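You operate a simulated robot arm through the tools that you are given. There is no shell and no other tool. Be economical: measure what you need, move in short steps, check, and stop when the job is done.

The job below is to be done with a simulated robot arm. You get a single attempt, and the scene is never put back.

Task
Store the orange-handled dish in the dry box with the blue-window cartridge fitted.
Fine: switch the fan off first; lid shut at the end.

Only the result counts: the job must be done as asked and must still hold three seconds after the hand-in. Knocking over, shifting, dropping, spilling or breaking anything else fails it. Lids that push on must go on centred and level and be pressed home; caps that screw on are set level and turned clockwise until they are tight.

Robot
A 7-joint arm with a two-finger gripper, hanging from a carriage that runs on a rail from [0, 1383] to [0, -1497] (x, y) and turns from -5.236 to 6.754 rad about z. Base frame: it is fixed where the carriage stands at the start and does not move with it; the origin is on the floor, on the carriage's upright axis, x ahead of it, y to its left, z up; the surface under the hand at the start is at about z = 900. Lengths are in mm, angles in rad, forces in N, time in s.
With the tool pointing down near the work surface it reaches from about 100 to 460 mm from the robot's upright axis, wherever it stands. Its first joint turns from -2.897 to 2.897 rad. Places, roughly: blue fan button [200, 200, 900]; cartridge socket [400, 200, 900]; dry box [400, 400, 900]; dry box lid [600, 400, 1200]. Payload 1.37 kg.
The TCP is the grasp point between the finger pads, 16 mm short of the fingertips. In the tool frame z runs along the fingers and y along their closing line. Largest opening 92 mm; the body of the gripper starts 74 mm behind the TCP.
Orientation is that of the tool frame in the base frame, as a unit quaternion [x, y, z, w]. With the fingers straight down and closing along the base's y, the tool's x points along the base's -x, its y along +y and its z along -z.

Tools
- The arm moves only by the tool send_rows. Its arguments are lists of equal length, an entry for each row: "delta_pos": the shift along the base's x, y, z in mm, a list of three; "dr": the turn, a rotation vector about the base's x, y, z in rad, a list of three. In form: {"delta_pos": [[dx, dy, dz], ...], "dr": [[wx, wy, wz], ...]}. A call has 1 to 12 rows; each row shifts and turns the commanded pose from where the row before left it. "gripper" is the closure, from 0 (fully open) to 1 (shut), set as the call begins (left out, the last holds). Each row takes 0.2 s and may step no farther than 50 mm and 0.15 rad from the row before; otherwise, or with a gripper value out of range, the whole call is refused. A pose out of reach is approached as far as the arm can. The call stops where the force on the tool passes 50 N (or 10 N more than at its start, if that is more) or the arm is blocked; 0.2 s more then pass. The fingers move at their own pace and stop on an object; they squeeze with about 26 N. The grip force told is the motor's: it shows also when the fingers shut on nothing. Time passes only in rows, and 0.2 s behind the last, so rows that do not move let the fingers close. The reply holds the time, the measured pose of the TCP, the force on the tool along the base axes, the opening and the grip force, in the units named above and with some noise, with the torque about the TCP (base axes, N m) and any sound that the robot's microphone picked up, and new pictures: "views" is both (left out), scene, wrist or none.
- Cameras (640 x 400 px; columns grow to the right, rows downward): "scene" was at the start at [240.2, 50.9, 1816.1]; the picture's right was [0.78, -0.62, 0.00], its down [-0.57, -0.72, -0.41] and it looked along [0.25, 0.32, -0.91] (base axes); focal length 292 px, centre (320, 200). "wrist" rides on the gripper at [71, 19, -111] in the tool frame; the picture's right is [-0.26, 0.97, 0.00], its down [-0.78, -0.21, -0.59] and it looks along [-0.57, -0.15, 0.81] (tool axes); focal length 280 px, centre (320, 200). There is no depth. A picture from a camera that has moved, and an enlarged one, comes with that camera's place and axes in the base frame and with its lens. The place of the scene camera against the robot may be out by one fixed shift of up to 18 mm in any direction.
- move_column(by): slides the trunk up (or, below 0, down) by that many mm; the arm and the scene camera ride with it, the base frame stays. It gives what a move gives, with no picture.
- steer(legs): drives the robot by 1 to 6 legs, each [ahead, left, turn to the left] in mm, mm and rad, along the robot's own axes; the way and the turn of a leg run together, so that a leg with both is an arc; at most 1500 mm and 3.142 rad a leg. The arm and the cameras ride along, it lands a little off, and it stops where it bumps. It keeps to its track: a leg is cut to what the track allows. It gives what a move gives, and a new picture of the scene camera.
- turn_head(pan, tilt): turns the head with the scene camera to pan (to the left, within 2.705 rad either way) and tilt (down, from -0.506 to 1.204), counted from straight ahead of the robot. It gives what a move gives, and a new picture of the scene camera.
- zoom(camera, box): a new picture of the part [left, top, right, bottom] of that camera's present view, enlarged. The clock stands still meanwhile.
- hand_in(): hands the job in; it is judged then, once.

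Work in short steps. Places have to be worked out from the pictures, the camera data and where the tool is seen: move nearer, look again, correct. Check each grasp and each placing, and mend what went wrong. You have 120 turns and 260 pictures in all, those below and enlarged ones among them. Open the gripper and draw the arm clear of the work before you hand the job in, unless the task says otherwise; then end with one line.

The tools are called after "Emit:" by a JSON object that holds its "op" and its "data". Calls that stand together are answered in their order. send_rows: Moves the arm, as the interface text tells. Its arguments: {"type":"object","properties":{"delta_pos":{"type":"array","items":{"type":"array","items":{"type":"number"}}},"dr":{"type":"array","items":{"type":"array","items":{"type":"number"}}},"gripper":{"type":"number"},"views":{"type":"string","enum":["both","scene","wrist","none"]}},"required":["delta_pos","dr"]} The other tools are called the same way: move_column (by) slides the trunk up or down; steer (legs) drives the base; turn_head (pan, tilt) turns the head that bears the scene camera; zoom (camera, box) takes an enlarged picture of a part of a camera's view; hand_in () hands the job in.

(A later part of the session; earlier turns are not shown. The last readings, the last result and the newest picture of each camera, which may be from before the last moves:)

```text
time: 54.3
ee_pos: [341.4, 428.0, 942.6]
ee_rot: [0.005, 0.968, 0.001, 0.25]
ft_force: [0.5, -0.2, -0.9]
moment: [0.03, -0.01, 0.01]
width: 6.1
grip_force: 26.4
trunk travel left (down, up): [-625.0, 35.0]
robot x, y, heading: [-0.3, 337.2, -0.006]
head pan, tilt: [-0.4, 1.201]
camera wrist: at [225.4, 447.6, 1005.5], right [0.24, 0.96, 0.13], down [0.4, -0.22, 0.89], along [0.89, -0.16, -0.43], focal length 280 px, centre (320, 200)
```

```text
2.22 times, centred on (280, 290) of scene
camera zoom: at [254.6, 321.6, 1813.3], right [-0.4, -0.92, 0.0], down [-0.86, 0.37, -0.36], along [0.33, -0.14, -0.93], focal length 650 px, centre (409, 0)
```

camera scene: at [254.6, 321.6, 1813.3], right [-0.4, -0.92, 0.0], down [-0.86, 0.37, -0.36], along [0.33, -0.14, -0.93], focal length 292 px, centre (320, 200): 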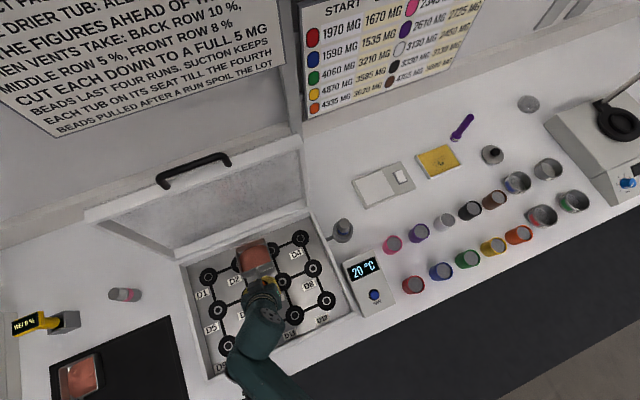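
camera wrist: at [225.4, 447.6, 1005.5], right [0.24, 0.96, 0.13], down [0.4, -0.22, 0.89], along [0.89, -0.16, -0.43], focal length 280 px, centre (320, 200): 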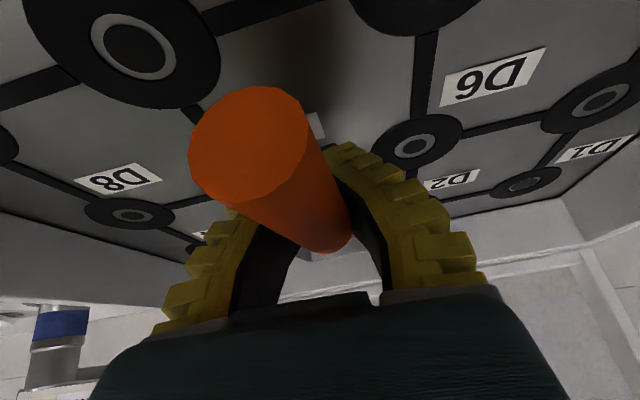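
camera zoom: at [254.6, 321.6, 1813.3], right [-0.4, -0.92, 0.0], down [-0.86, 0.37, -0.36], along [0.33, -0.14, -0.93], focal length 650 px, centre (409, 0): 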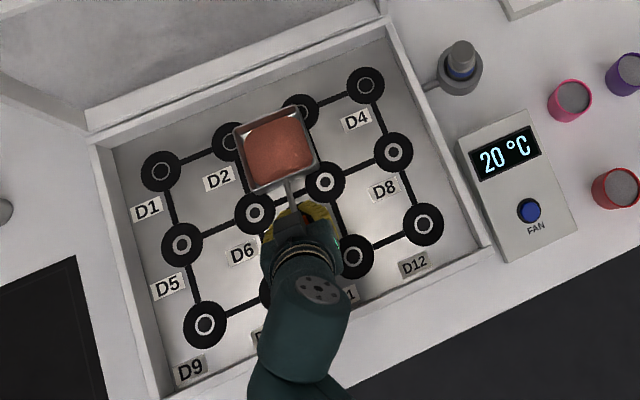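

The handle naturally slopes up ~20° (as it did on the mat), so the dish is now essentially flat on the floor. I lower 2 mm more and open the gripper.

Emit:
{"op": "send_rows", "data": {"delta_pos": [[0, 0, -2], [0, 0, 0]], "dr": [[0, 0, 0], [0, 0, 0]], "views": "none"}}

Emit:
{"op": "send_rows", "data": {"delta_pos": [[0, 0, 0], [0, 0, 0], [0, 0, 0], [0, 0, 0]], "dr": [[0, 0, 0], [0, 0, 0], [0, 0, 0], [0, 0, 0]], "gripper": 0, "views": "wrist"}}

Emit:
{"op": "zoom", "data": {"camera": "scene", "box": [180, 200, 380, 380]}}

```text
time: 54.9
ee_pos: [342.7, 428.1, 941.9]
ee_rot: [0.005, 0.968, 0.001, 0.25]
ft_force: [-0.5, 0.2, -0.6]
moment: [-0.01, -0.02, 0.01]
width: 5.7
grip_force: 25.9
trunk travel left (down, up): [-625.0, 35.0]
robot x, y, heading: [0.5, 341.0, -0.011]
head pan, tilt: [-0.4, 1.201]
```

```text
time: 55.9
ee_pos: [341.0, 426.9, 942.8]
ee_rot: [0.004, 0.968, 0.001, 0.25]
ft_force: [0.1, 0.0, -0.6]
moment: [0.04, 0.0, 0.03]
width: 91.7
grip_force: 0.1
trunk travel left (down, up): [-625.0, 35.0]
robot x, y, heading: [0.1, 341.7, -0.011]
head pan, tilt: [-0.4, 1.201]
camera wrist: at [225.8, 447.5, 1003.9], right [0.24, 0.96, 0.13], down [0.4, -0.22, 0.89], along [0.89, -0.16, -0.43], focal length 280 px, centre (320, 200)
```

wrist: 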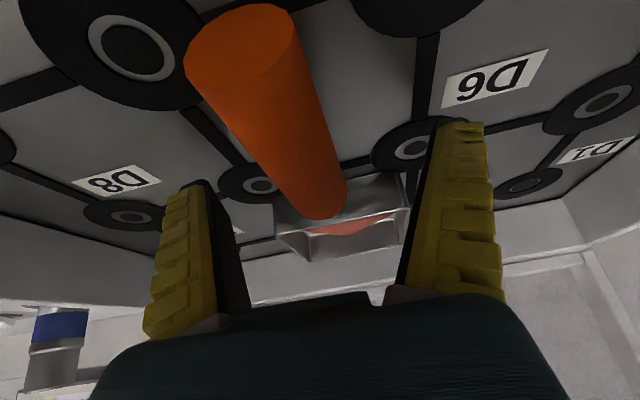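

```text
2.22 times, centred on (280, 290) of scene
camera zoom: at [254.6, 321.7, 1813.3], right [-0.4, -0.92, 0.0], down [-0.86, 0.37, -0.36], along [0.33, -0.14, -0.93], focal length 650 px, centre (409, 0)
```

zoom: 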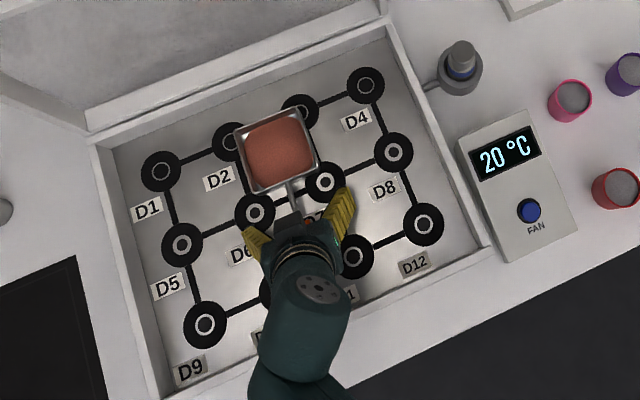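

The dish settled flat with its load intact. I retract the hand backward-up along the finger axis and check.

Emit:
{"op": "send_rows", "data": {"delta_pos": [[-5, 0, 12], [-10, 0, 20], [-12, 0, 25], [-12, 0, 30], [-10, 0, 35], [0, 0, 30]], "dr": [[0, 0, 0], [0, 0, 0], [0, 0, 0], [0, 0, 0], [0, 0, 0], [0, 0, 0]], "views": "wrist"}}

Emit:
{"op": "send_rows", "data": {"delta_pos": [[-15, 0, 10], [-15, 0, 10], [-15, 0, 10], [-15, 0, 10], [0, 0, 0]], "dr": [[0, 0.12, 0], [0, 0.12, 0], [0, 0.13, 0], [0, 0.13, 0], [0, 0, 0]], "views": "both"}}

```text
time: 57.3
ee_pos: [294.8, 427.9, 1093.5]
ee_rot: [0.005, 0.968, 0.001, 0.249]
ft_force: [-0.9, -0.7, 0.1]
moment: [0.05, 0.0, 0.02]
width: 91.7
grip_force: 0.1
trunk travel left (down, up): [-625.0, 35.0]
robot x, y, heading: [-1.5, 341.6, -0.009]
head pan, tilt: [-0.4, 1.201]
camera wrist: at [177.1, 446.8, 1156.8], right [0.24, 0.96, 0.13], down [0.4, -0.22, 0.89], along [0.89, -0.16, -0.43], focal length 280 px, centre (320, 200)
```

wrist: 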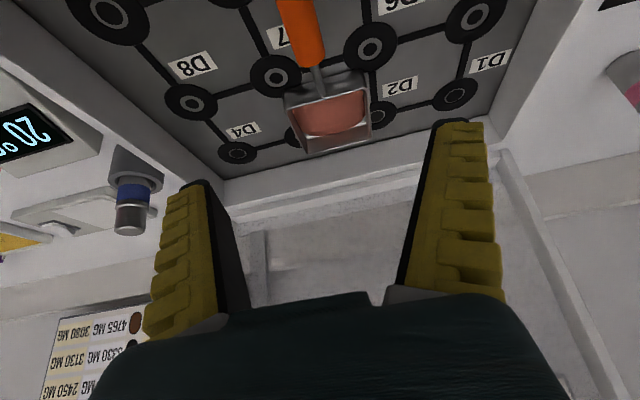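

```text
time: 58.5
ee_pos: [232.2, 428.3, 1135.7]
ee_rot: [0.004, 1.0, 0.0, 0.001]
ft_force: [-0.8, 0.1, -0.2]
moment: [0.03, 0.01, 0.0]
width: 91.6
grip_force: 0.0
trunk travel left (down, up): [-625.0, 35.0]
robot x, y, heading: [0.8, 342.6, -0.009]
head pan, tilt: [-0.4, 1.201]
camera scene: at [254.6, 321.7, 1813.3], right [-0.4, -0.92, 0.0], down [-0.86, 0.37, -0.36], along [0.33, -0.14, -0.93], focal length 292 px, centre (320, 200)
camera wrist: at [161.3, 447.6, 1244.7], right [0.27, 0.96, 0.0], down [0.78, -0.22, 0.59], along [0.57, -0.16, -0.81], focal length 280 px, centre (320, 200)
```

scene: 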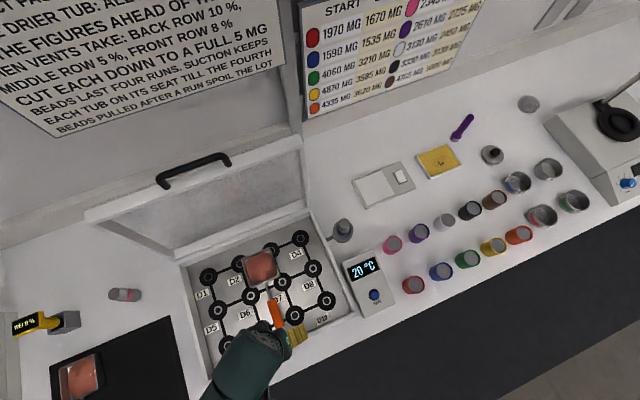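
wrist: 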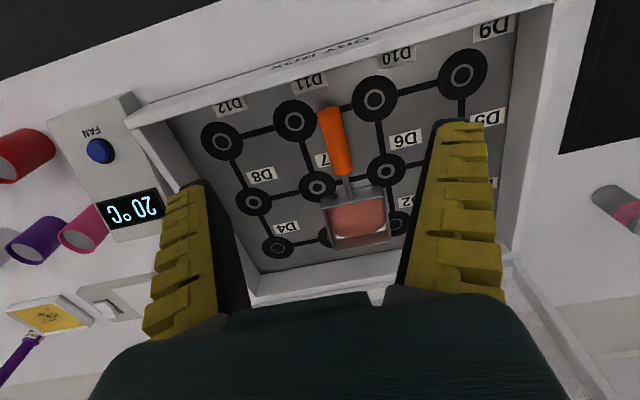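

The dish sits wholly inside. I zoom to check for spillage and to see the lid's geometry.

Emit:
{"op": "zoom", "data": {"camera": "wrist", "box": [200, 60, 440, 260]}}

Emit:
{"op": "turn_head", "data": {"pan": 0.3, "tilt": 0.9}}

Emit:
{"op": "zoom", "data": {"camera": "scene", "box": [200, 120, 520, 360]}}

```text
2.00 times, centred on (320, 160) of wrist
camera zoom: at [161.3, 447.6, 1244.7], right [0.27, 0.96, 0.0], down [0.78, -0.22, 0.59], along [0.57, -0.16, -0.81], focal length 561 px, centre (320, 280)
```

zoom: 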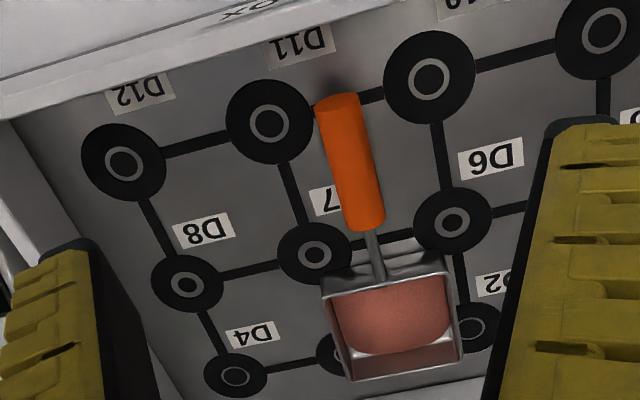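

```text
time: 59.6
ee_pos: [233.5, 427.0, 1133.8]
ee_rot: [0.004, 1.0, 0.001, 0.002]
ft_force: [0.2, 0.1, -0.1]
moment: [0.0, -0.01, 0.04]
width: 92.0
grip_force: 0.0
trunk travel left (down, up): [-625.0, 35.0]
robot x, y, heading: [1.0, 343.4, -0.007]
head pan, tilt: [0.3, 0.901]
camera scene: at [275.6, 365.5, 1833.1], right [0.29, -0.96, 0.0], down [-0.75, -0.22, -0.62], along [0.59, 0.18, -0.78], focal length 292 px, centre (320, 200)
```

scene: 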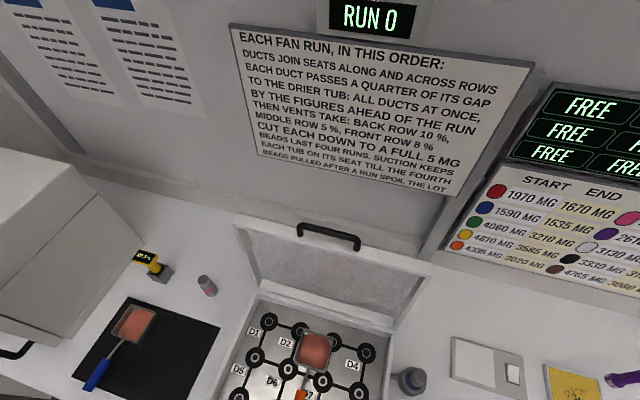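

```text
1.67 times, centred on (360, 240) of scene
camera zoom: at [275.6, 365.5, 1833.1], right [0.29, -0.96, 0.0], down [-0.75, -0.22, -0.62], along [0.59, 0.18, -0.78], focal length 487 px, centre (253, 133)
```

zoom: 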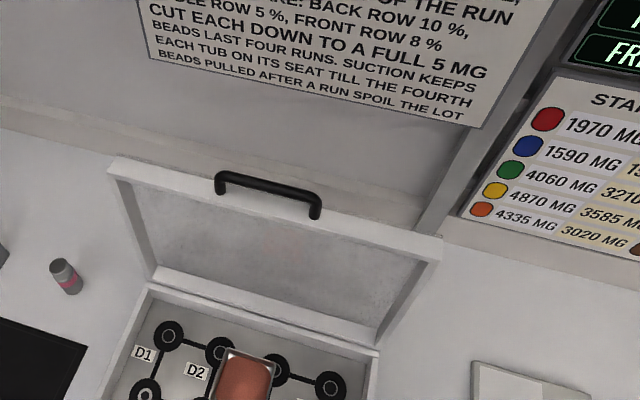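

No spill visible. The lid is hinged at the back, nearly vertical, with its handle bar at about (570, 365–491, 1330). Plan: yaw the tool 90° so fingers straddle the bar (along y), pitch forward, grip it and swing the lid down. First the yaw, while rising.

Emit:
{"op": "send_rows", "data": {"delta_pos": [[0, 0, 10], [0, 0, 10], [0, 0, 10], [0, 0, 10], [0, 0, 10], [0, 0, 10], [0, 0, 10], [0, 0, 10], [0, 0, 10], [0, 0, 10], [0, 0, 10]], "dr": [[0, 0, 0.1428], [0, 0, 0.1428], [0, 0, 0.1428], [0, 0, 0.1428], [0, 0, 0.1428], [0, 0, 0.1428], [0, 0, 0.1428], [0, 0, 0.1428], [0, 0, 0.1428], [0, 0, 0.1428], [0, 0, 0.1428]], "views": "none"}}

Emit:
{"op": "send_rows", "data": {"delta_pos": [[0, 0, 0], [0, 0, 0], [0, 0, 0], [0, 0, 0], [0, 0, 0], [0, 0, 0], [0, 0, 0], [0, 0, 0], [0, 0, 0], [0, 0, 0]], "dr": [[0, -0.14, 0], [0, -0.14, 0], [0, -0.14, 0], [0, -0.14, 0], [0, -0.14, 0], [0, -0.14, 0], [0, -0.14, 0], [0, -0.14, 0], [0, -0.14, 0], [0, -0.14, 0]], "views": "both"}}

```text
time: 62.0
ee_pos: [233.0, 427.5, 1242.7]
ee_rot: [-0.705, 0.71, 0.002, 0.002]
ft_force: [0.6, 0.4, 0.0]
moment: [0.01, 0.03, 0.0]
width: 91.9
grip_force: 0.1
trunk travel left (down, up): [-625.0, 35.0]
robot x, y, heading: [-2.4, 342.7, -0.004]
head pan, tilt: [0.3, 0.901]
```

```text
time: 64.2
ee_pos: [232.9, 428.5, 1244.0]
ee_rot: [-0.539, 0.542, -0.453, 0.459]
ft_force: [0.4, -0.4, 0.6]
moment: [0.01, 0.03, 0.01]
width: 92.0
grip_force: 0.0
trunk travel left (down, up): [-625.0, 35.0]
robot x, y, heading: [-0.7, 340.3, -0.008]
head pan, tilt: [0.3, 0.901]
camera scene: at [275.6, 365.6, 1833.2], right [0.29, -0.96, 0.0], down [-0.75, -0.23, -0.62], along [0.59, 0.18, -0.78], focal length 292 px, centre (320, 200)
camera wrist: at [120.1, 356.7, 1242.3], right [-0.16, 0.27, -0.95], down [-0.55, 0.77, 0.32], along [0.82, 0.57, 0.02], focal length 280 px, centre (320, 200)
```

scene: 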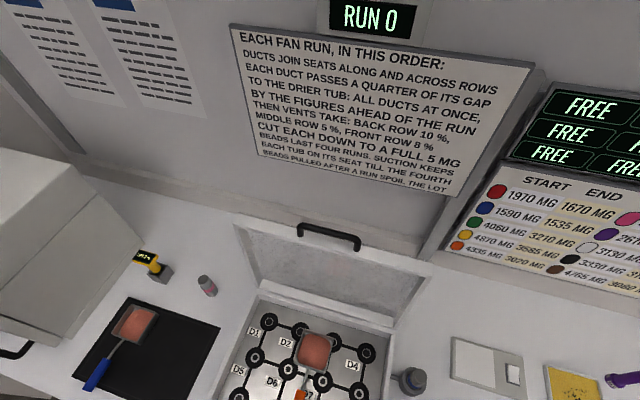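
wrist: 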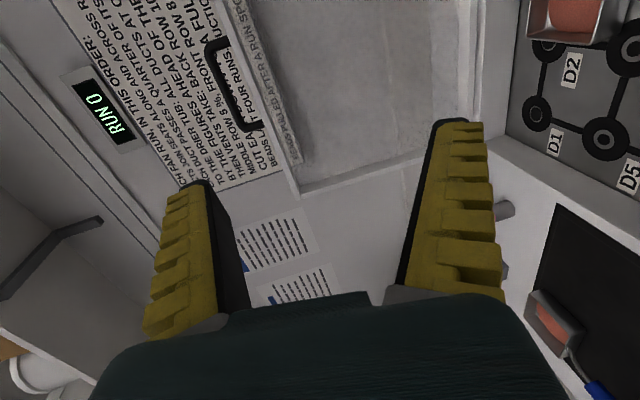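

The wrist view agrees: bar at about (570, 372–490, 1327), standing ~27 mm off the lid edge. I move closer in front of it to measure.

Emit:
{"op": "send_rows", "data": {"delta_pos": [[25, 0, 20], [40, 1, 20], [40, 1, 20], [40, 1, 20], [40, 0, 4], [20, 0, 0], [0, 0, 0]], "dr": [[0, 0, 0], [0, 0, 0], [0, 0, 0], [0, 0, 0], [0, 0, 0], [0, 0, 0], [0, 0, 0]], "gripper": 0.6, "views": "both"}}

Emit:
{"op": "zoom", "data": {"camera": "wrist", "box": [140, 0, 440, 240]}}

```text
time: 65.8
ee_pos: [437.7, 429.2, 1328.4]
ee_rot: [-0.54, 0.543, -0.452, 0.459]
ft_force: [-0.4, 0.1, 0.2]
moment: [-0.03, -0.03, 0.01]
width: 40.3
grip_force: 2.7
trunk travel left (down, up): [-625.0, 35.0]
robot x, y, heading: [-1.0, 342.6, -0.01]
head pan, tilt: [0.3, 0.901]
camera scene: at [275.6, 365.6, 1833.2], right [0.29, -0.96, 0.0], down [-0.75, -0.23, -0.62], along [0.59, 0.18, -0.78], focal length 292 px, centre (320, 200)
camera wrist: at [324.7, 358.5, 1327.9], right [-0.16, 0.27, -0.95], down [-0.55, 0.78, 0.32], along [0.82, 0.57, 0.02], focal length 280 px, centre (320, 200)
```

scene: 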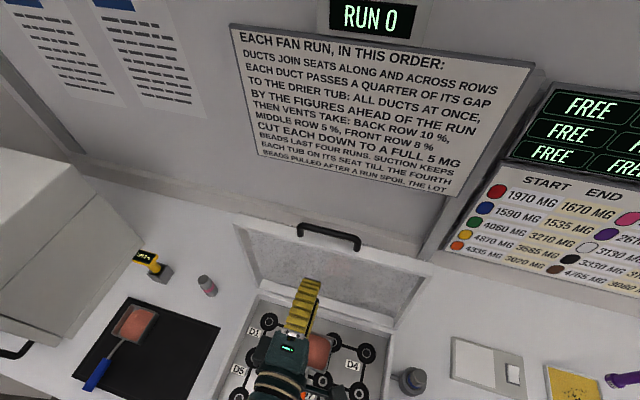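
wrist: 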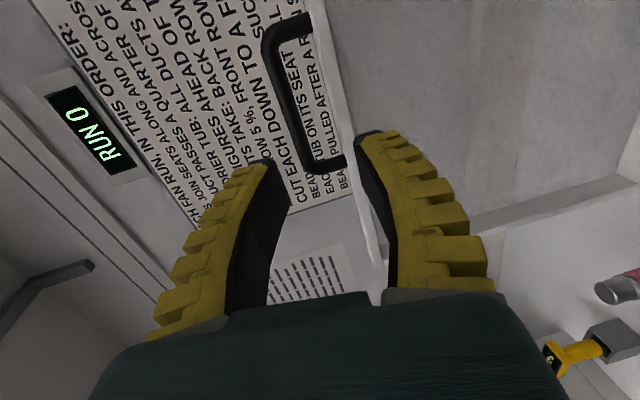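

```text
1.67 times, centred on (290, 120) of wrist
camera zoom: at [324.7, 358.5, 1327.9], right [-0.16, 0.27, -0.95], down [-0.55, 0.78, 0.32], along [0.82, 0.57, 0.02], focal length 467 px, centre (370, 333)
```

zoom: 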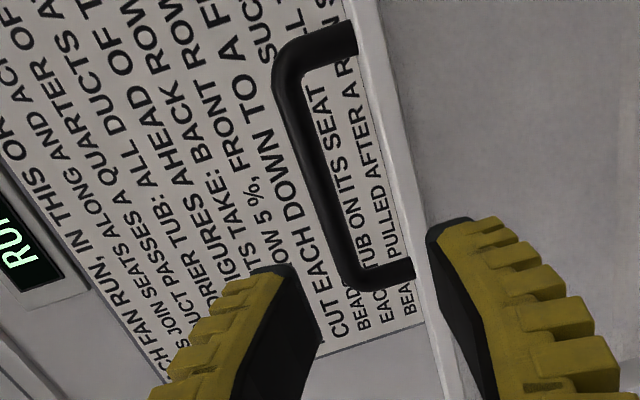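

Bar refined to x≈575, y 375–491, z≈1334, with a ~28 mm gap to the lid edge. I narrow the opening to ~32 mm and advance to just short of it.

Emit:
{"op": "send_rows", "data": {"delta_pos": [[20, 1, 3], [30, 1, 2.5], [30, 0, 0], [12, 0, 0], [0, 0, 0]], "dr": [[0, 0, 0], [0, 0, 0], [0, 0, 0], [0, 0, 0], [0, 0, 0]], "gripper": 0.66, "views": "both"}}

Emit:
{"op": "zoom", "data": {"camera": "wrist", "box": [200, 0, 440, 200]}}

Emit:
{"op": "zoom", "data": {"camera": "scene", "box": [240, 180, 420, 330]}}

```text
time: 67.0
ee_pos: [529.3, 432.8, 1331.5]
ee_rot: [-0.539, 0.542, -0.452, 0.459]
ft_force: [-0.5, -0.3, 0.2]
moment: [0.01, -0.04, 0.0]
width: 34.9
grip_force: 2.4
trunk travel left (down, up): [-625.0, 35.0]
robot x, y, heading: [0.7, 341.1, -0.006]
head pan, tilt: [0.3, 0.901]
camera scene: at [275.6, 365.6, 1833.2], right [0.29, -0.96, 0.0], down [-0.75, -0.23, -0.62], along [0.59, 0.18, -0.78], focal length 292 px, centre (320, 200)
camera wrist: at [415.8, 361.2, 1331.5], right [-0.17, 0.27, -0.95], down [-0.55, 0.77, 0.32], along [0.82, 0.57, 0.02], focal length 280 px, centre (320, 200)
```

scene: 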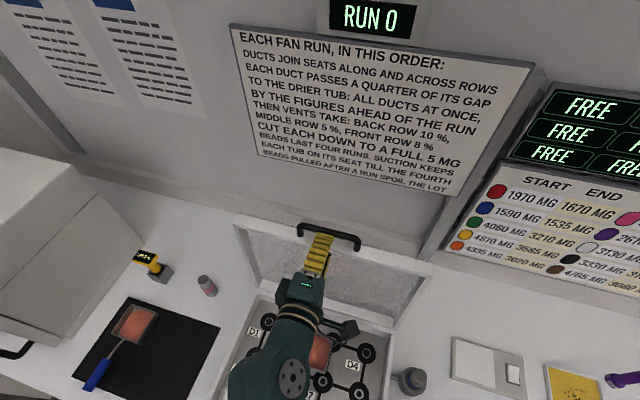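
wrist: 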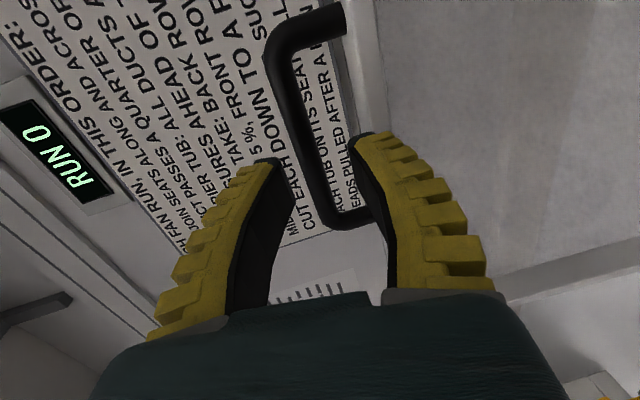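

```text
2.00 times, centred on (320, 100) of wrist
camera zoom: at [415.8, 361.2, 1331.5], right [-0.17, 0.27, -0.95], down [-0.55, 0.77, 0.32], along [0.82, 0.57, 0.02], focal length 561 px, centre (320, 400)
```

zoom: 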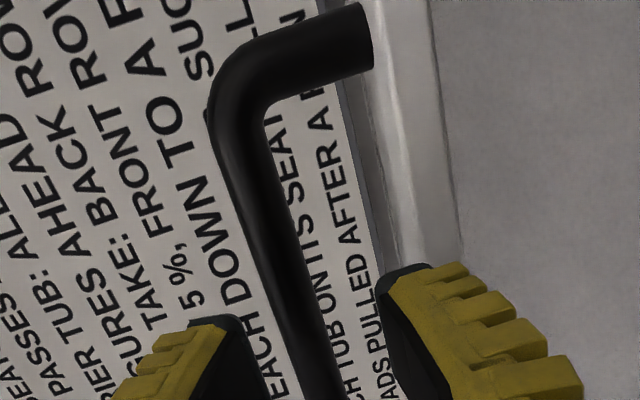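

```text
2.67 times, centred on (330, 255) of scene
camera zoom: at [275.6, 365.6, 1833.2], right [0.29, -0.96, 0.0], down [-0.75, -0.23, -0.62], along [0.59, 0.18, -0.78], focal length 780 px, centre (293, 53)
```

zoom: 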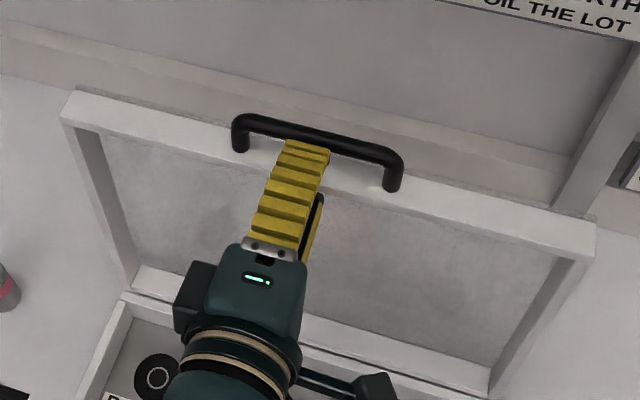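

The bar lies between the fingers, and the lower finger clears the lid edge by ~6 mm. Advancing the last 45 mm carefully.

Emit:
{"op": "send_rows", "data": {"delta_pos": [[12, 0, 0], [12, 0, 0], [12, 0, 0], [8, 0, 0], [0, 0, 0]], "dr": [[0, 0, 0], [0, 0, 0], [0, 0, 0], [0, 0, 0], [0, 0, 0]], "views": "wrist"}}

Emit:
{"op": "zoom", "data": {"camera": "scene", "box": [240, 180, 420, 330]}}

```text
time: 68.2
ee_pos: [571.2, 432.0, 1332.8]
ee_rot: [-0.539, 0.542, -0.453, 0.459]
ft_force: [-30.4, -3.8, 15.1]
moment: [-0.36, 1.15, -0.42]
width: 26.2
grip_force: 1.2
trunk travel left (down, up): [-625.0, 35.0]
robot x, y, heading: [-1.2, 340.8, -0.006]
head pan, tilt: [0.3, 0.901]
camera wrist: at [459.6, 361.7, 1331.9], right [-0.16, 0.27, -0.95], down [-0.55, 0.78, 0.32], along [0.82, 0.57, 0.02], focal length 280 px, centre (320, 200)
```

wrist: 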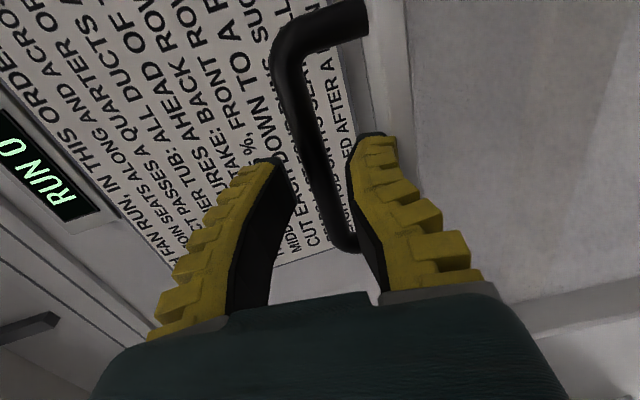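

```text
2.67 times, centred on (330, 255) of scene
camera zoom: at [274.6, 365.4, 1832.7], right [0.29, -0.96, 0.0], down [-0.75, -0.23, -0.62], along [0.59, 0.18, -0.79], focal length 780 px, centre (293, 53)
```

zoom: 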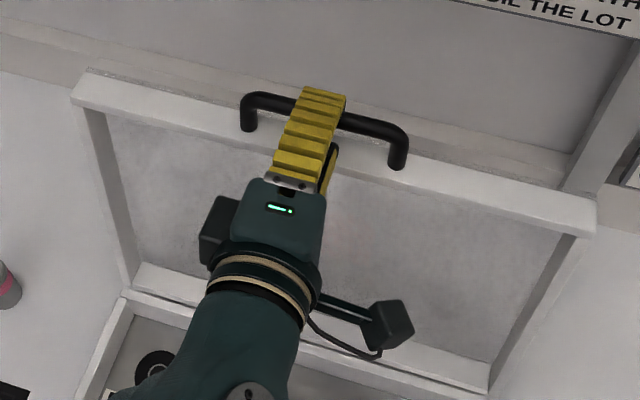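

The lower finger is pressing on the lid (30 N). I back off a few mm, raise slightly, and close on the bar.

Emit:
{"op": "send_rows", "data": {"delta_pos": [[-6, 0, 2], [-4, 0, 2], [0, 0, 0]], "dr": [[0, 0, 0], [0, 0, 0], [0, 0, 0]], "views": "wrist"}}

Emit:
{"op": "zoom", "data": {"camera": "scene", "box": [240, 180, 420, 330]}}

```text
time: 69.0
ee_pos: [563.5, 434.5, 1335.6]
ee_rot: [-0.539, 0.543, -0.452, 0.458]
ft_force: [-0.1, 0.5, -0.3]
moment: [-0.04, 0.04, -0.01]
width: 35.0
grip_force: 2.8
trunk travel left (down, up): [-625.0, 35.0]
robot x, y, heading: [-1.0, 342.9, -0.012]
head pan, tilt: [0.3, 0.901]
camera wrist: at [450.8, 362.3, 1335.3], right [-0.17, 0.27, -0.95], down [-0.55, 0.77, 0.32], along [0.82, 0.57, 0.02], focal length 280 px, centre (320, 200)
```

wrist: 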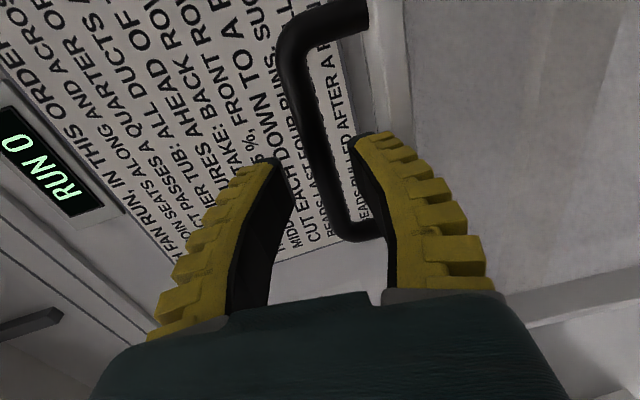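

```text
2.67 times, centred on (330, 255) of scene
camera zoom: at [275.6, 365.6, 1833.1], right [0.29, -0.96, 0.0], down [-0.75, -0.23, -0.62], along [0.59, 0.18, -0.78], focal length 780 px, centre (293, 53)
```

zoom: 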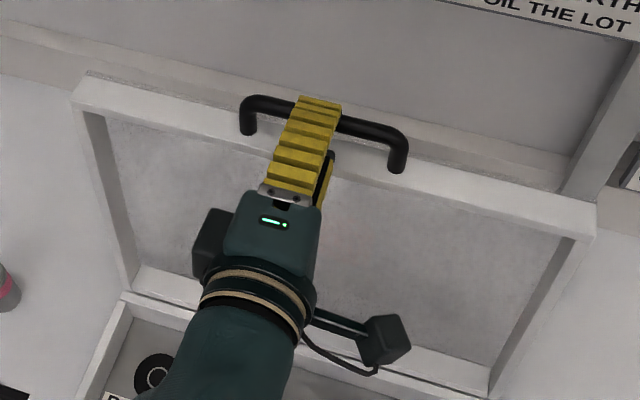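

Lid leaned back slightly and stays. I narrow to ~25 mm opening so the lower finger fits in the gap, then advance again.

Emit:
{"op": "send_rows", "data": {"delta_pos": [[0, 0, 0], [0, 0, 0], [6, 0, 0], [6, 0, 0], [6, 0, 0], [5, 0, 0], [0, 0, 0]], "dr": [[0, 0, 0], [0, 0, 0], [0, 0, 0], [0, 0, 0], [0, 0, 0], [0, 0, 0], [0, 0, 0]], "gripper": 0.77, "views": "wrist"}}

Emit:
{"op": "zoom", "data": {"camera": "scene", "box": [240, 180, 420, 330]}}

```text
time: 70.6
ee_pos: [587.6, 432.6, 1336.3]
ee_rot: [-0.54, 0.541, -0.452, 0.459]
ft_force: [0.6, -0.4, -0.4]
moment: [0.0, -0.02, 0.01]
width: 25.5
grip_force: 2.4
trunk travel left (down, up): [-625.0, 35.0]
robot x, y, heading: [-2.5, 340.4, -0.012]
head pan, tilt: [0.3, 0.901]
camera wrist: at [473.9, 361.8, 1335.6], right [-0.17, 0.27, -0.95], down [-0.55, 0.78, 0.32], along [0.82, 0.57, 0.02], focal length 280 px, centre (320, 200)
```

wrist: 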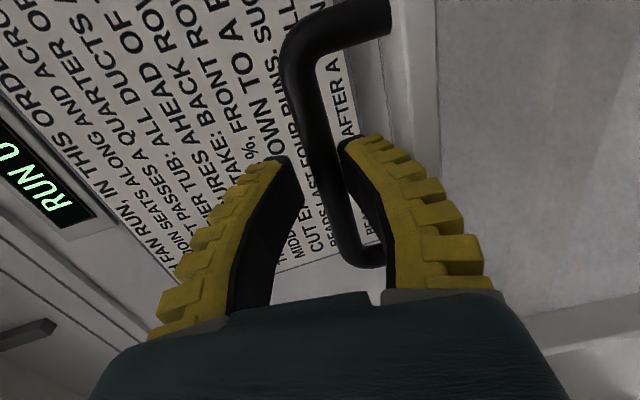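

```text
2.67 times, centred on (330, 255) of scene
camera zoom: at [275.6, 365.6, 1833.2], right [0.29, -0.96, 0.0], down [-0.75, -0.23, -0.62], along [0.59, 0.18, -0.78], focal length 780 px, centre (293, 53)
```

zoom: 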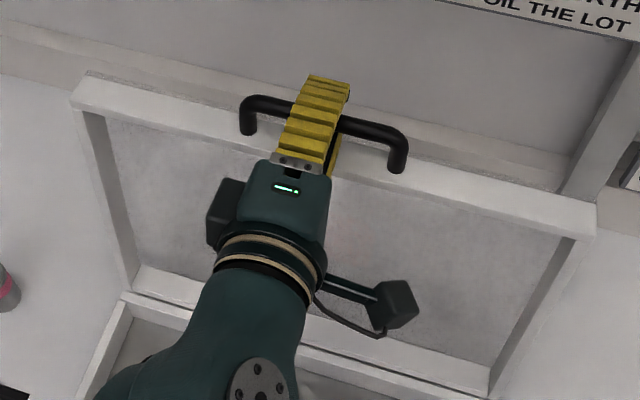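

No contact force now; the bar is between the pads. Closing on it.

Emit:
{"op": "send_rows", "data": {"delta_pos": [[0, 0, 0], [0, 0, 0], [0, 0, 0]], "dr": [[0, 0, 0], [0, 0, 0], [0, 0, 0]], "gripper": 1, "views": "wrist"}}

Emit:
{"op": "zoom", "data": {"camera": "scene", "box": [240, 180, 420, 330]}}

```text
time: 71.4
ee_pos: [584.5, 433.1, 1333.0]
ee_rot: [-0.541, 0.545, -0.45, 0.456]
ft_force: [-1.7, 3.6, -14.9]
moment: [-0.1, 0.06, 0.01]
width: 5.9
grip_force: 27.8
trunk travel left (down, up): [-625.0, 35.0]
robot x, y, heading: [-0.0, 338.5, -0.011]
head pan, tilt: [0.3, 0.901]
camera wrist: at [472.1, 361.9, 1332.5], right [-0.17, 0.27, -0.95], down [-0.54, 0.78, 0.32], along [0.82, 0.57, 0.01], focal length 280 px, centre (320, 200)
```

wrist: 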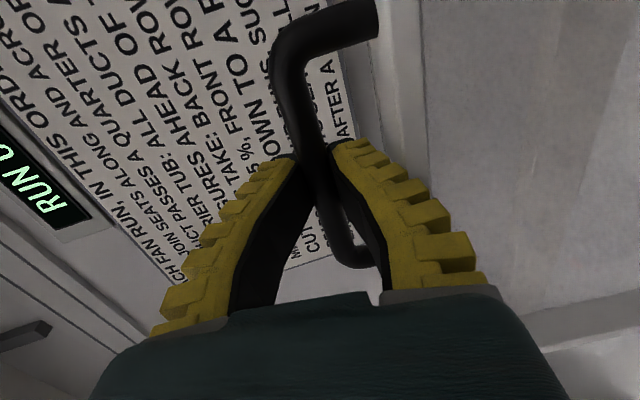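

```text
2.67 times, centred on (330, 255) of scene
camera zoom: at [275.1, 365.7, 1832.7], right [0.29, -0.96, 0.0], down [-0.75, -0.23, -0.62], along [0.59, 0.18, -0.78], focal length 780 px, centre (293, 53)
```

zoom: 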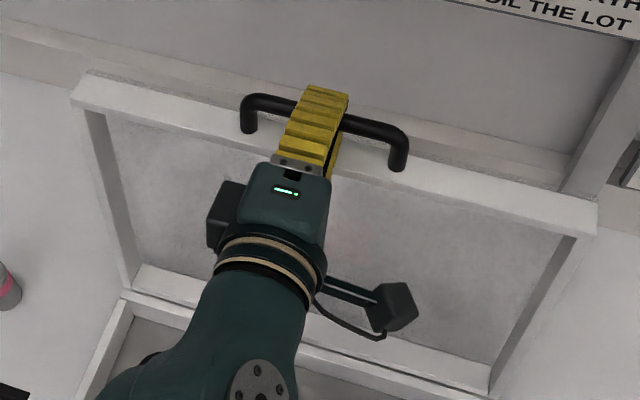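

The bar is held between the fingers. I start pulling the lid forward along an arc about the hinge (~(550, 952), R≈381), first a short test.

Emit:
{"op": "send_rows", "data": {"delta_pos": [[-8, 0, 0.5], [-10, 0, 0.5], [-10, 0, 0.5], [-10, 0, 0]], "dr": [[0, 0.02, 0], [0, 0.03, 0], [0, 0.03, 0], [0, 0.03, 0]], "views": "wrist"}}

Emit:
{"op": "zoom", "data": {"camera": "scene", "box": [200, 160, 460, 370]}}

```text
time: 72.4
ee_pos: [547.9, 431.8, 1336.2]
ee_rot: [-0.564, 0.567, -0.421, 0.427]
ft_force: [1.6, 0.1, -16.1]
moment: [-0.2, -0.06, -0.32]
width: 7.0
grip_force: 28.1
trunk travel left (down, up): [-625.0, 35.0]
robot x, y, heading: [0.7, 341.6, -0.006]
head pan, tilt: [0.3, 0.901]
camera wrist: at [435.6, 362.0, 1348.4], right [-0.27, 0.27, -0.92], down [-0.51, 0.78, 0.38], along [0.82, 0.57, -0.07], focal length 280 px, centre (320, 200)
```

wrist: 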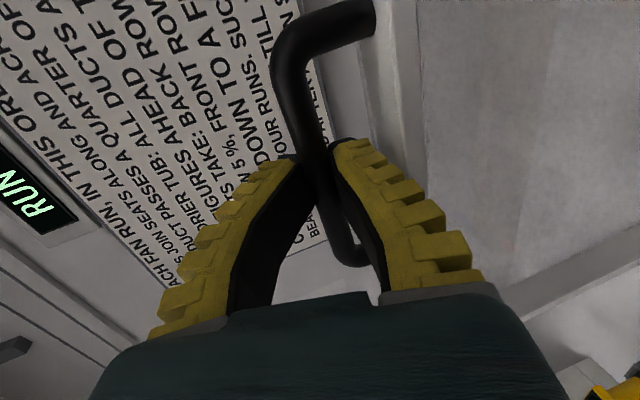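

```text
1.90 times, centred on (330, 265) of scene
camera zoom: at [275.3, 365.4, 1832.9], right [0.29, -0.96, 0.0], down [-0.75, -0.23, -0.62], along [0.59, 0.18, -0.78], focal length 557 px, centre (301, 76)
```

zoom: 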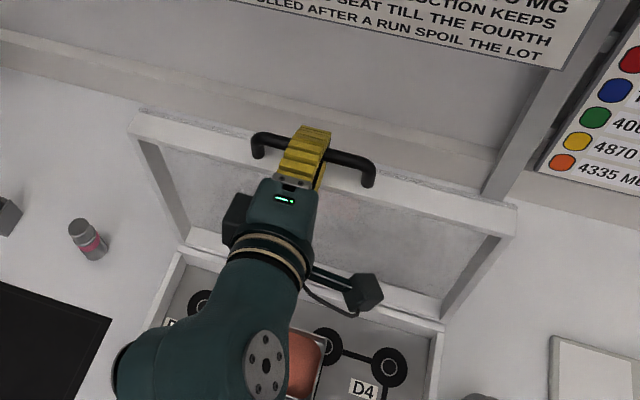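

The lid follows. The slight downward pull says I'm ~2 mm high; I continue along the arc, four steps.

Emit:
{"op": "send_rows", "data": {"delta_pos": [[-13, 0, -2], [-13.4, 0, -1.5], [-26.4, 0, -3], [-26.2, 0, -4.6], [-25.8, 0, -6.5]], "dr": [[0, 0.03, 0], [0, 0.03, 0], [0, 0.06, 0], [0, 0.06, 0], [0, 0.06, 0]], "views": "wrist"}}

Emit:
{"op": "zoom", "data": {"camera": "scene", "box": [200, 160, 460, 370]}}

```text
time: 73.6
ee_pos: [443.6, 432.6, 1321.3]
ee_rot: [-0.61, 0.614, -0.35, 0.357]
ft_force: [5.4, 1.9, -8.7]
moment: [-0.04, -0.06, 0.25]
width: 7.0
grip_force: 28.0
trunk travel left (down, up): [-625.0, 35.0]
robot x, y, heading: [-1.8, 341.4, -0.01]
head pan, tilt: [0.3, 0.901]
camera wrist: at [336.7, 361.7, 1358.6], right [-0.48, 0.27, -0.83], down [-0.41, 0.77, 0.49], along [0.78, 0.57, -0.26], focal length 280 px, centre (320, 200)
```

wrist: 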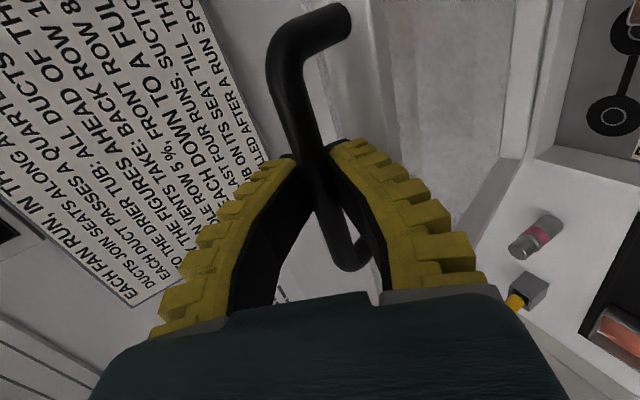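

```text
1.90 times, centred on (330, 265) of scene
camera zoom: at [275.7, 365.7, 1833.2], right [0.29, -0.96, 0.0], down [-0.75, -0.23, -0.62], along [0.59, 0.18, -0.78], focal length 557 px, centre (301, 76)
```

zoom: 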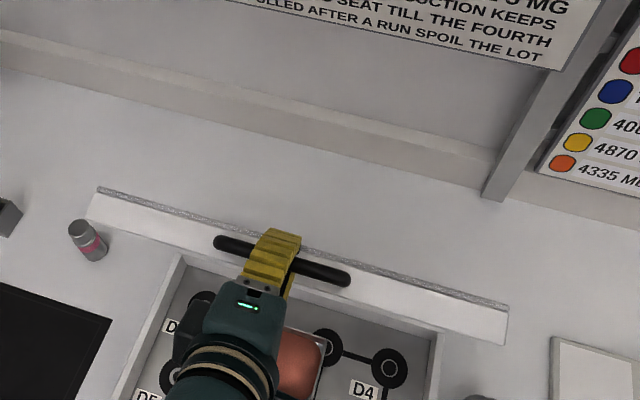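

Following smoothly. Next segment of the arc.

Emit:
{"op": "send_rows", "data": {"delta_pos": [[-25.3, 0, -9], [-24.7, 0, -10.5], [-23.9, 0, -12], [-23, 0, -13.3], [-22, 0, -14.9]], "dr": [[0, 0.06, 0], [0, 0.06, 0], [0, 0.06, 0], [0, 0.06, 0], [0, 0.06, 0]], "views": "wrist"}}

Emit:
{"op": "zoom", "data": {"camera": "scene", "box": [140, 160, 460, 400]}}

```text
time: 74.8
ee_pos: [326.3, 433.5, 1257.9]
ee_rot: [-0.656, 0.66, -0.255, 0.263]
ft_force: [13.1, 7.4, -14.8]
moment: [-0.01, -0.12, 0.19]
width: 6.1
grip_force: 27.8
trunk travel left (down, up): [-625.0, 35.0]
robot x, y, heading: [3.8, 336.7, -0.006]
head pan, tilt: [0.3, 0.901]
camera wrist: at [236.4, 361.5, 1325.9], right [-0.71, 0.27, -0.65], down [-0.24, 0.77, 0.58], along [0.66, 0.57, -0.48], focal length 280 px, centre (320, 200)
```

wrist: 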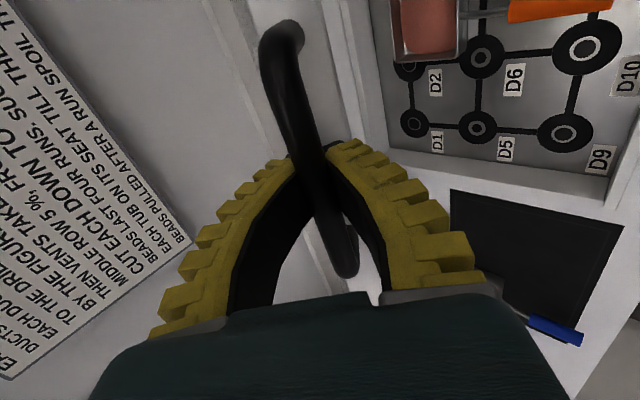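

```text
1.67 times, centred on (300, 280) of scene
camera zoom: at [276.0, 365.9, 1833.3], right [0.29, -0.96, 0.0], down [-0.75, -0.22, -0.62], along [0.6, 0.18, -0.78], focal length 487 px, centre (353, 67)
```

zoom: 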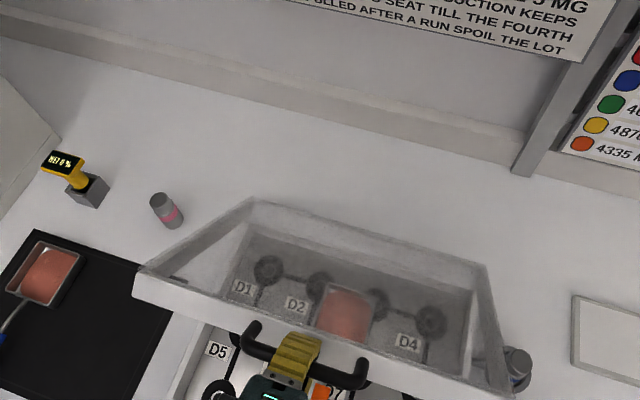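

Force points toward the hinge, so true radius is a bit smaller; I tighten the arc (R≈376) and continue.

Emit:
{"op": "send_rows", "data": {"delta_pos": [[-18, 0, -20], [-19.5, 0, -17.5], [-18.2, 0, -18.9], [-16.9, 0, -20.1], [-15.4, 0, -21.2]], "dr": [[0, 0.06, 0], [0, 0.06, 0], [0, 0.06, 0], [0, 0.06, 0], [0, 0.06, 0]], "views": "wrist"}}

Emit:
{"op": "zoom", "data": {"camera": "scene", "box": [140, 160, 460, 400]}}

```text
time: 76.0
ee_pos: [241.0, 432.3, 1164.2]
ee_rot: [-0.686, 0.692, -0.156, 0.16]
ft_force: [20.1, 0.2, -10.7]
moment: [-0.08, -0.03, 0.0]
width: 6.0
grip_force: 27.9
trunk travel left (down, up): [-625.0, 35.0]
robot x, y, heading: [2.7, 341.2, -0.015]
head pan, tilt: [0.3, 0.901]
camera wrist: at [173.9, 361.7, 1254.5], right [-0.87, 0.27, -0.42], down [-0.06, 0.78, 0.63], along [0.5, 0.57, -0.66], focal length 280 px, centre (320, 200)
```

wrist: 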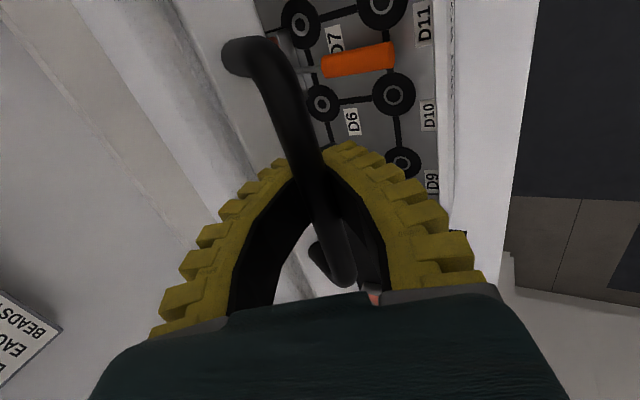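

```text
1.67 times, centred on (300, 280) of scene
camera zoom: at [276.6, 365.4, 1833.8], right [0.29, -0.96, 0.0], down [-0.75, -0.23, -0.62], along [0.6, 0.18, -0.78], focal length 487 px, centre (353, 67)
```

zoom: 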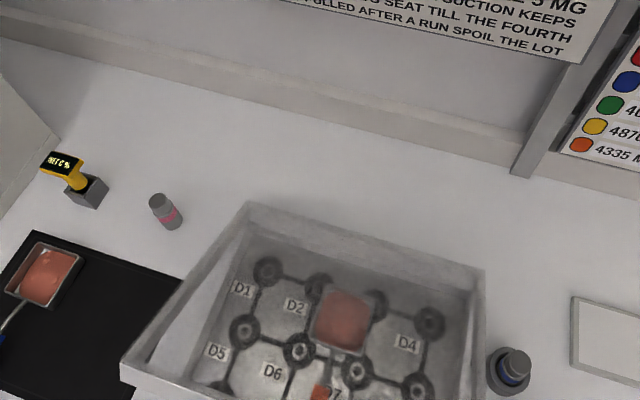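

Still pulled hinge-ward (20 N); I reduce the radius further and continue.

Emit:
{"op": "send_rows", "data": {"delta_pos": [[-4, 0, -12], [-4.2, 0, -11.6], [-12.3, 0, -22.6], [-10.7, 0, -23.4], [-9, 0, -24.1]], "dr": [[0, 0.03, 0], [0, 0.03, 0], [0, 0.05, 0], [0, 0.05, 0], [0, 0.05, 0]], "views": "wrist"}}

Emit:
{"op": "turn_head", "data": {"pan": 0.3, "tilt": 1.2}}

```text
time: 77.2
ee_pos: [197.1, 433.0, 1069.7]
ee_rot: [-0.698, 0.706, -0.081, 0.086]
ft_force: [1.2, 0.1, 1.7]
moment: [-0.01, 0.04, 0.04]
width: 0.1
grip_force: 27.7
trunk travel left (down, up): [-625.0, 35.0]
robot x, y, heading: [3.9, 342.2, -0.005]
head pan, tilt: [0.3, 0.901]
camera wrist: at [150.9, 362.2, 1171.8], right [-0.94, 0.27, -0.23], down [0.07, 0.78, 0.63], along [0.35, 0.57, -0.74], focal length 280 px, centre (320, 200)
```

wrist: 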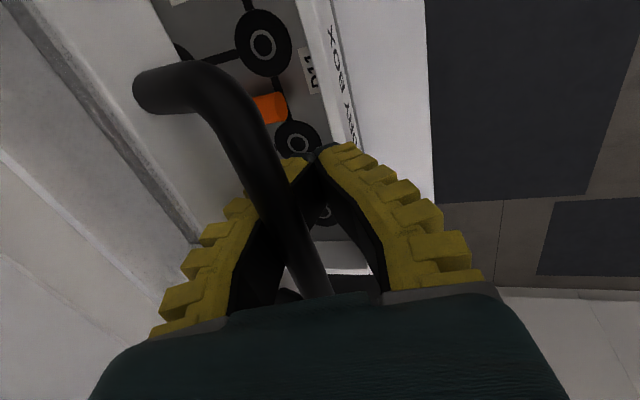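

```text
time: 78.0
ee_pos: [197.3, 433.4, 1069.3]
ee_rot: [-0.699, 0.706, -0.082, 0.087]
ft_force: [2.5, 0.7, -1.6]
moment: [0.05, 0.04, 0.01]
width: 0.1
grip_force: 27.9
trunk travel left (down, up): [-625.0, 35.0]
robot x, y, heading: [2.9, 341.8, -0.006]
head pan, tilt: [0.3, 1.201]
camera scene: at [257.0, 359.9, 1813.4], right [0.29, -0.96, 0.0], down [-0.89, -0.27, -0.36], along [0.35, 0.1, -0.93], focal length 292 px, centre (320, 200)
```

scene: 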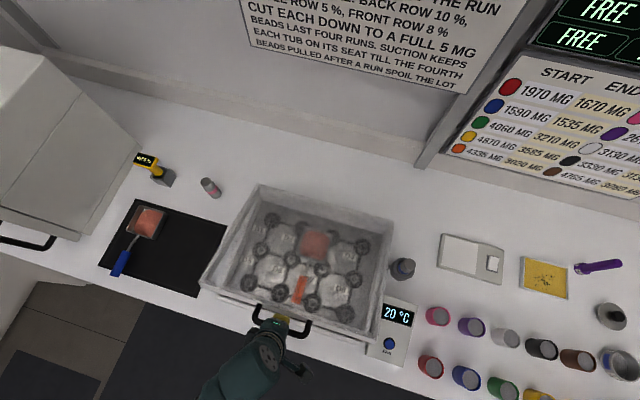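

The bar slipped out sideways, and the lid is holding at ~25° open (hinge friction). I move the hand away from the bar (-x), then up.

Emit:
{"op": "send_rows", "data": {"delta_pos": [[-10, 0, 0], [-15, 0, 0], [-15, 0, 0], [0, 0, 25], [0, 0, 40], [0, 0, 40], [0, 0, 30]], "dr": [[0, 0, 0], [0, 0, 0], [0, 0, 0], [0, 0.04, 0], [0, 0.05, 0], [0, 0.05, 0], [0, 0.03, 0]], "views": "both"}}

```text
time: 78.5
ee_pos: [193.7, 433.8, 1072.4]
ee_rot: [-0.698, 0.704, -0.089, 0.094]
ft_force: [40.9, -2.2, -21.1]
moment: [-0.25, 1.72, 0.19]
width: 6.2
grip_force: 28.6
trunk travel left (down, up): [-625.0, 35.0]
robot x, y, heading: [2.3, 338.5, -0.012]
head pan, tilt: [0.3, 1.201]
stopped in row 2: the force on the tool passed its limit at 63 N (the readings are from after the stop); the commanded pose is now the measured one
camera scene: at [259.1, 359.4, 1814.2], right [0.29, -0.96, 0.0], down [-0.89, -0.27, -0.37], along [0.35, 0.1, -0.93], focal length 292 px, centre (320, 200)
camera wrist: at [145.0, 362.3, 1172.8], right [-0.93, 0.27, -0.25], down [0.06, 0.77, 0.63], along [0.36, 0.57, -0.74], focal length 280 px, centre (320, 200)
```

scene: 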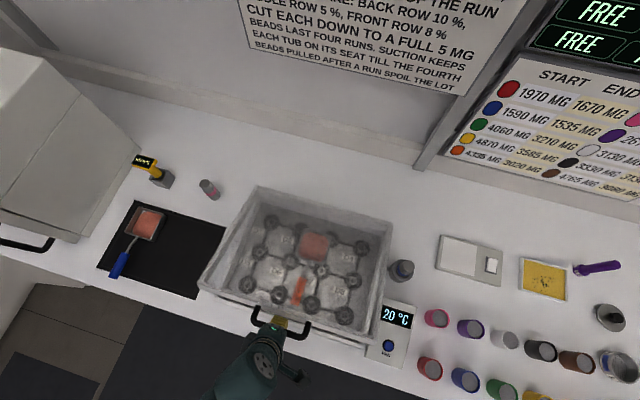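
wrist: 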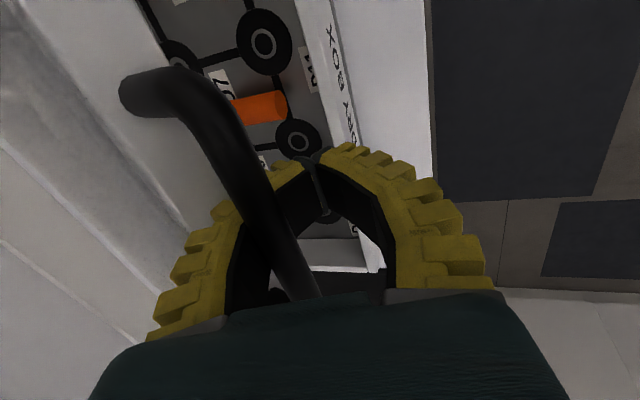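

The bar is actually inside the closed finger loop. I relax, open to ~38 mm so the fingers straddle it, and lift straight off.

Emit:
{"op": "send_rows", "data": {"delta_pos": [[5, 0, 0], [0, 0, 0], [0, 0, 0], [0, 0, 0]], "dr": [[0, 0, 0], [0, 0, 0], [0, 0, 0], [0, 0, 0]], "gripper": 0.62, "views": "both"}}

```text
time: 79.5
ee_pos: [190.4, 433.9, 1069.7]
ee_rot: [-0.699, 0.704, -0.085, 0.089]
ft_force: [-2.0, 0.2, -0.5]
moment: [0.0, 0.02, 0.03]
width: 36.9
grip_force: 1.3
trunk travel left (down, up): [-625.0, 35.0]
robot x, y, heading: [-2.0, 343.2, -0.008]
head pan, tilt: [0.3, 1.201]
camera scene: at [256.7, 359.8, 1813.3], right [0.29, -0.96, 0.0], down [-0.89, -0.27, -0.36], along [0.35, 0.1, -0.93], focal length 292 px, centre (320, 200)
camera wrist: at [142.9, 362.8, 1172.0], right [-0.93, 0.27, -0.23], down [0.07, 0.77, 0.63], along [0.35, 0.57, -0.74], focal length 280 px, centre (320, 200)
```

scene: 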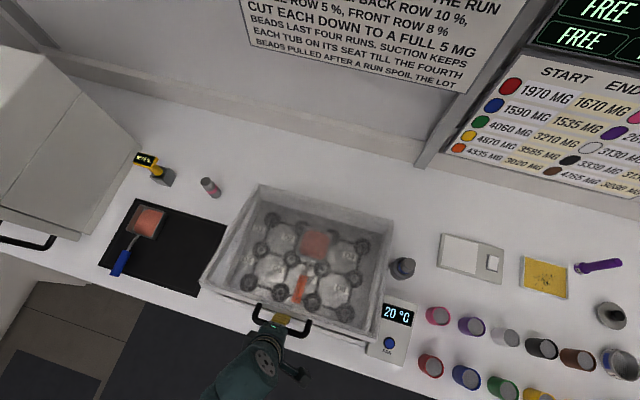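
wrist: 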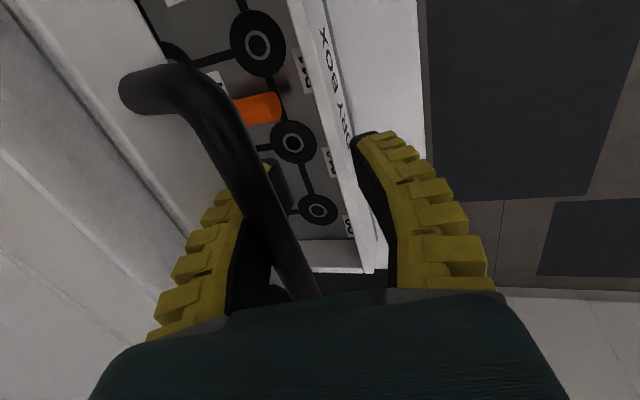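

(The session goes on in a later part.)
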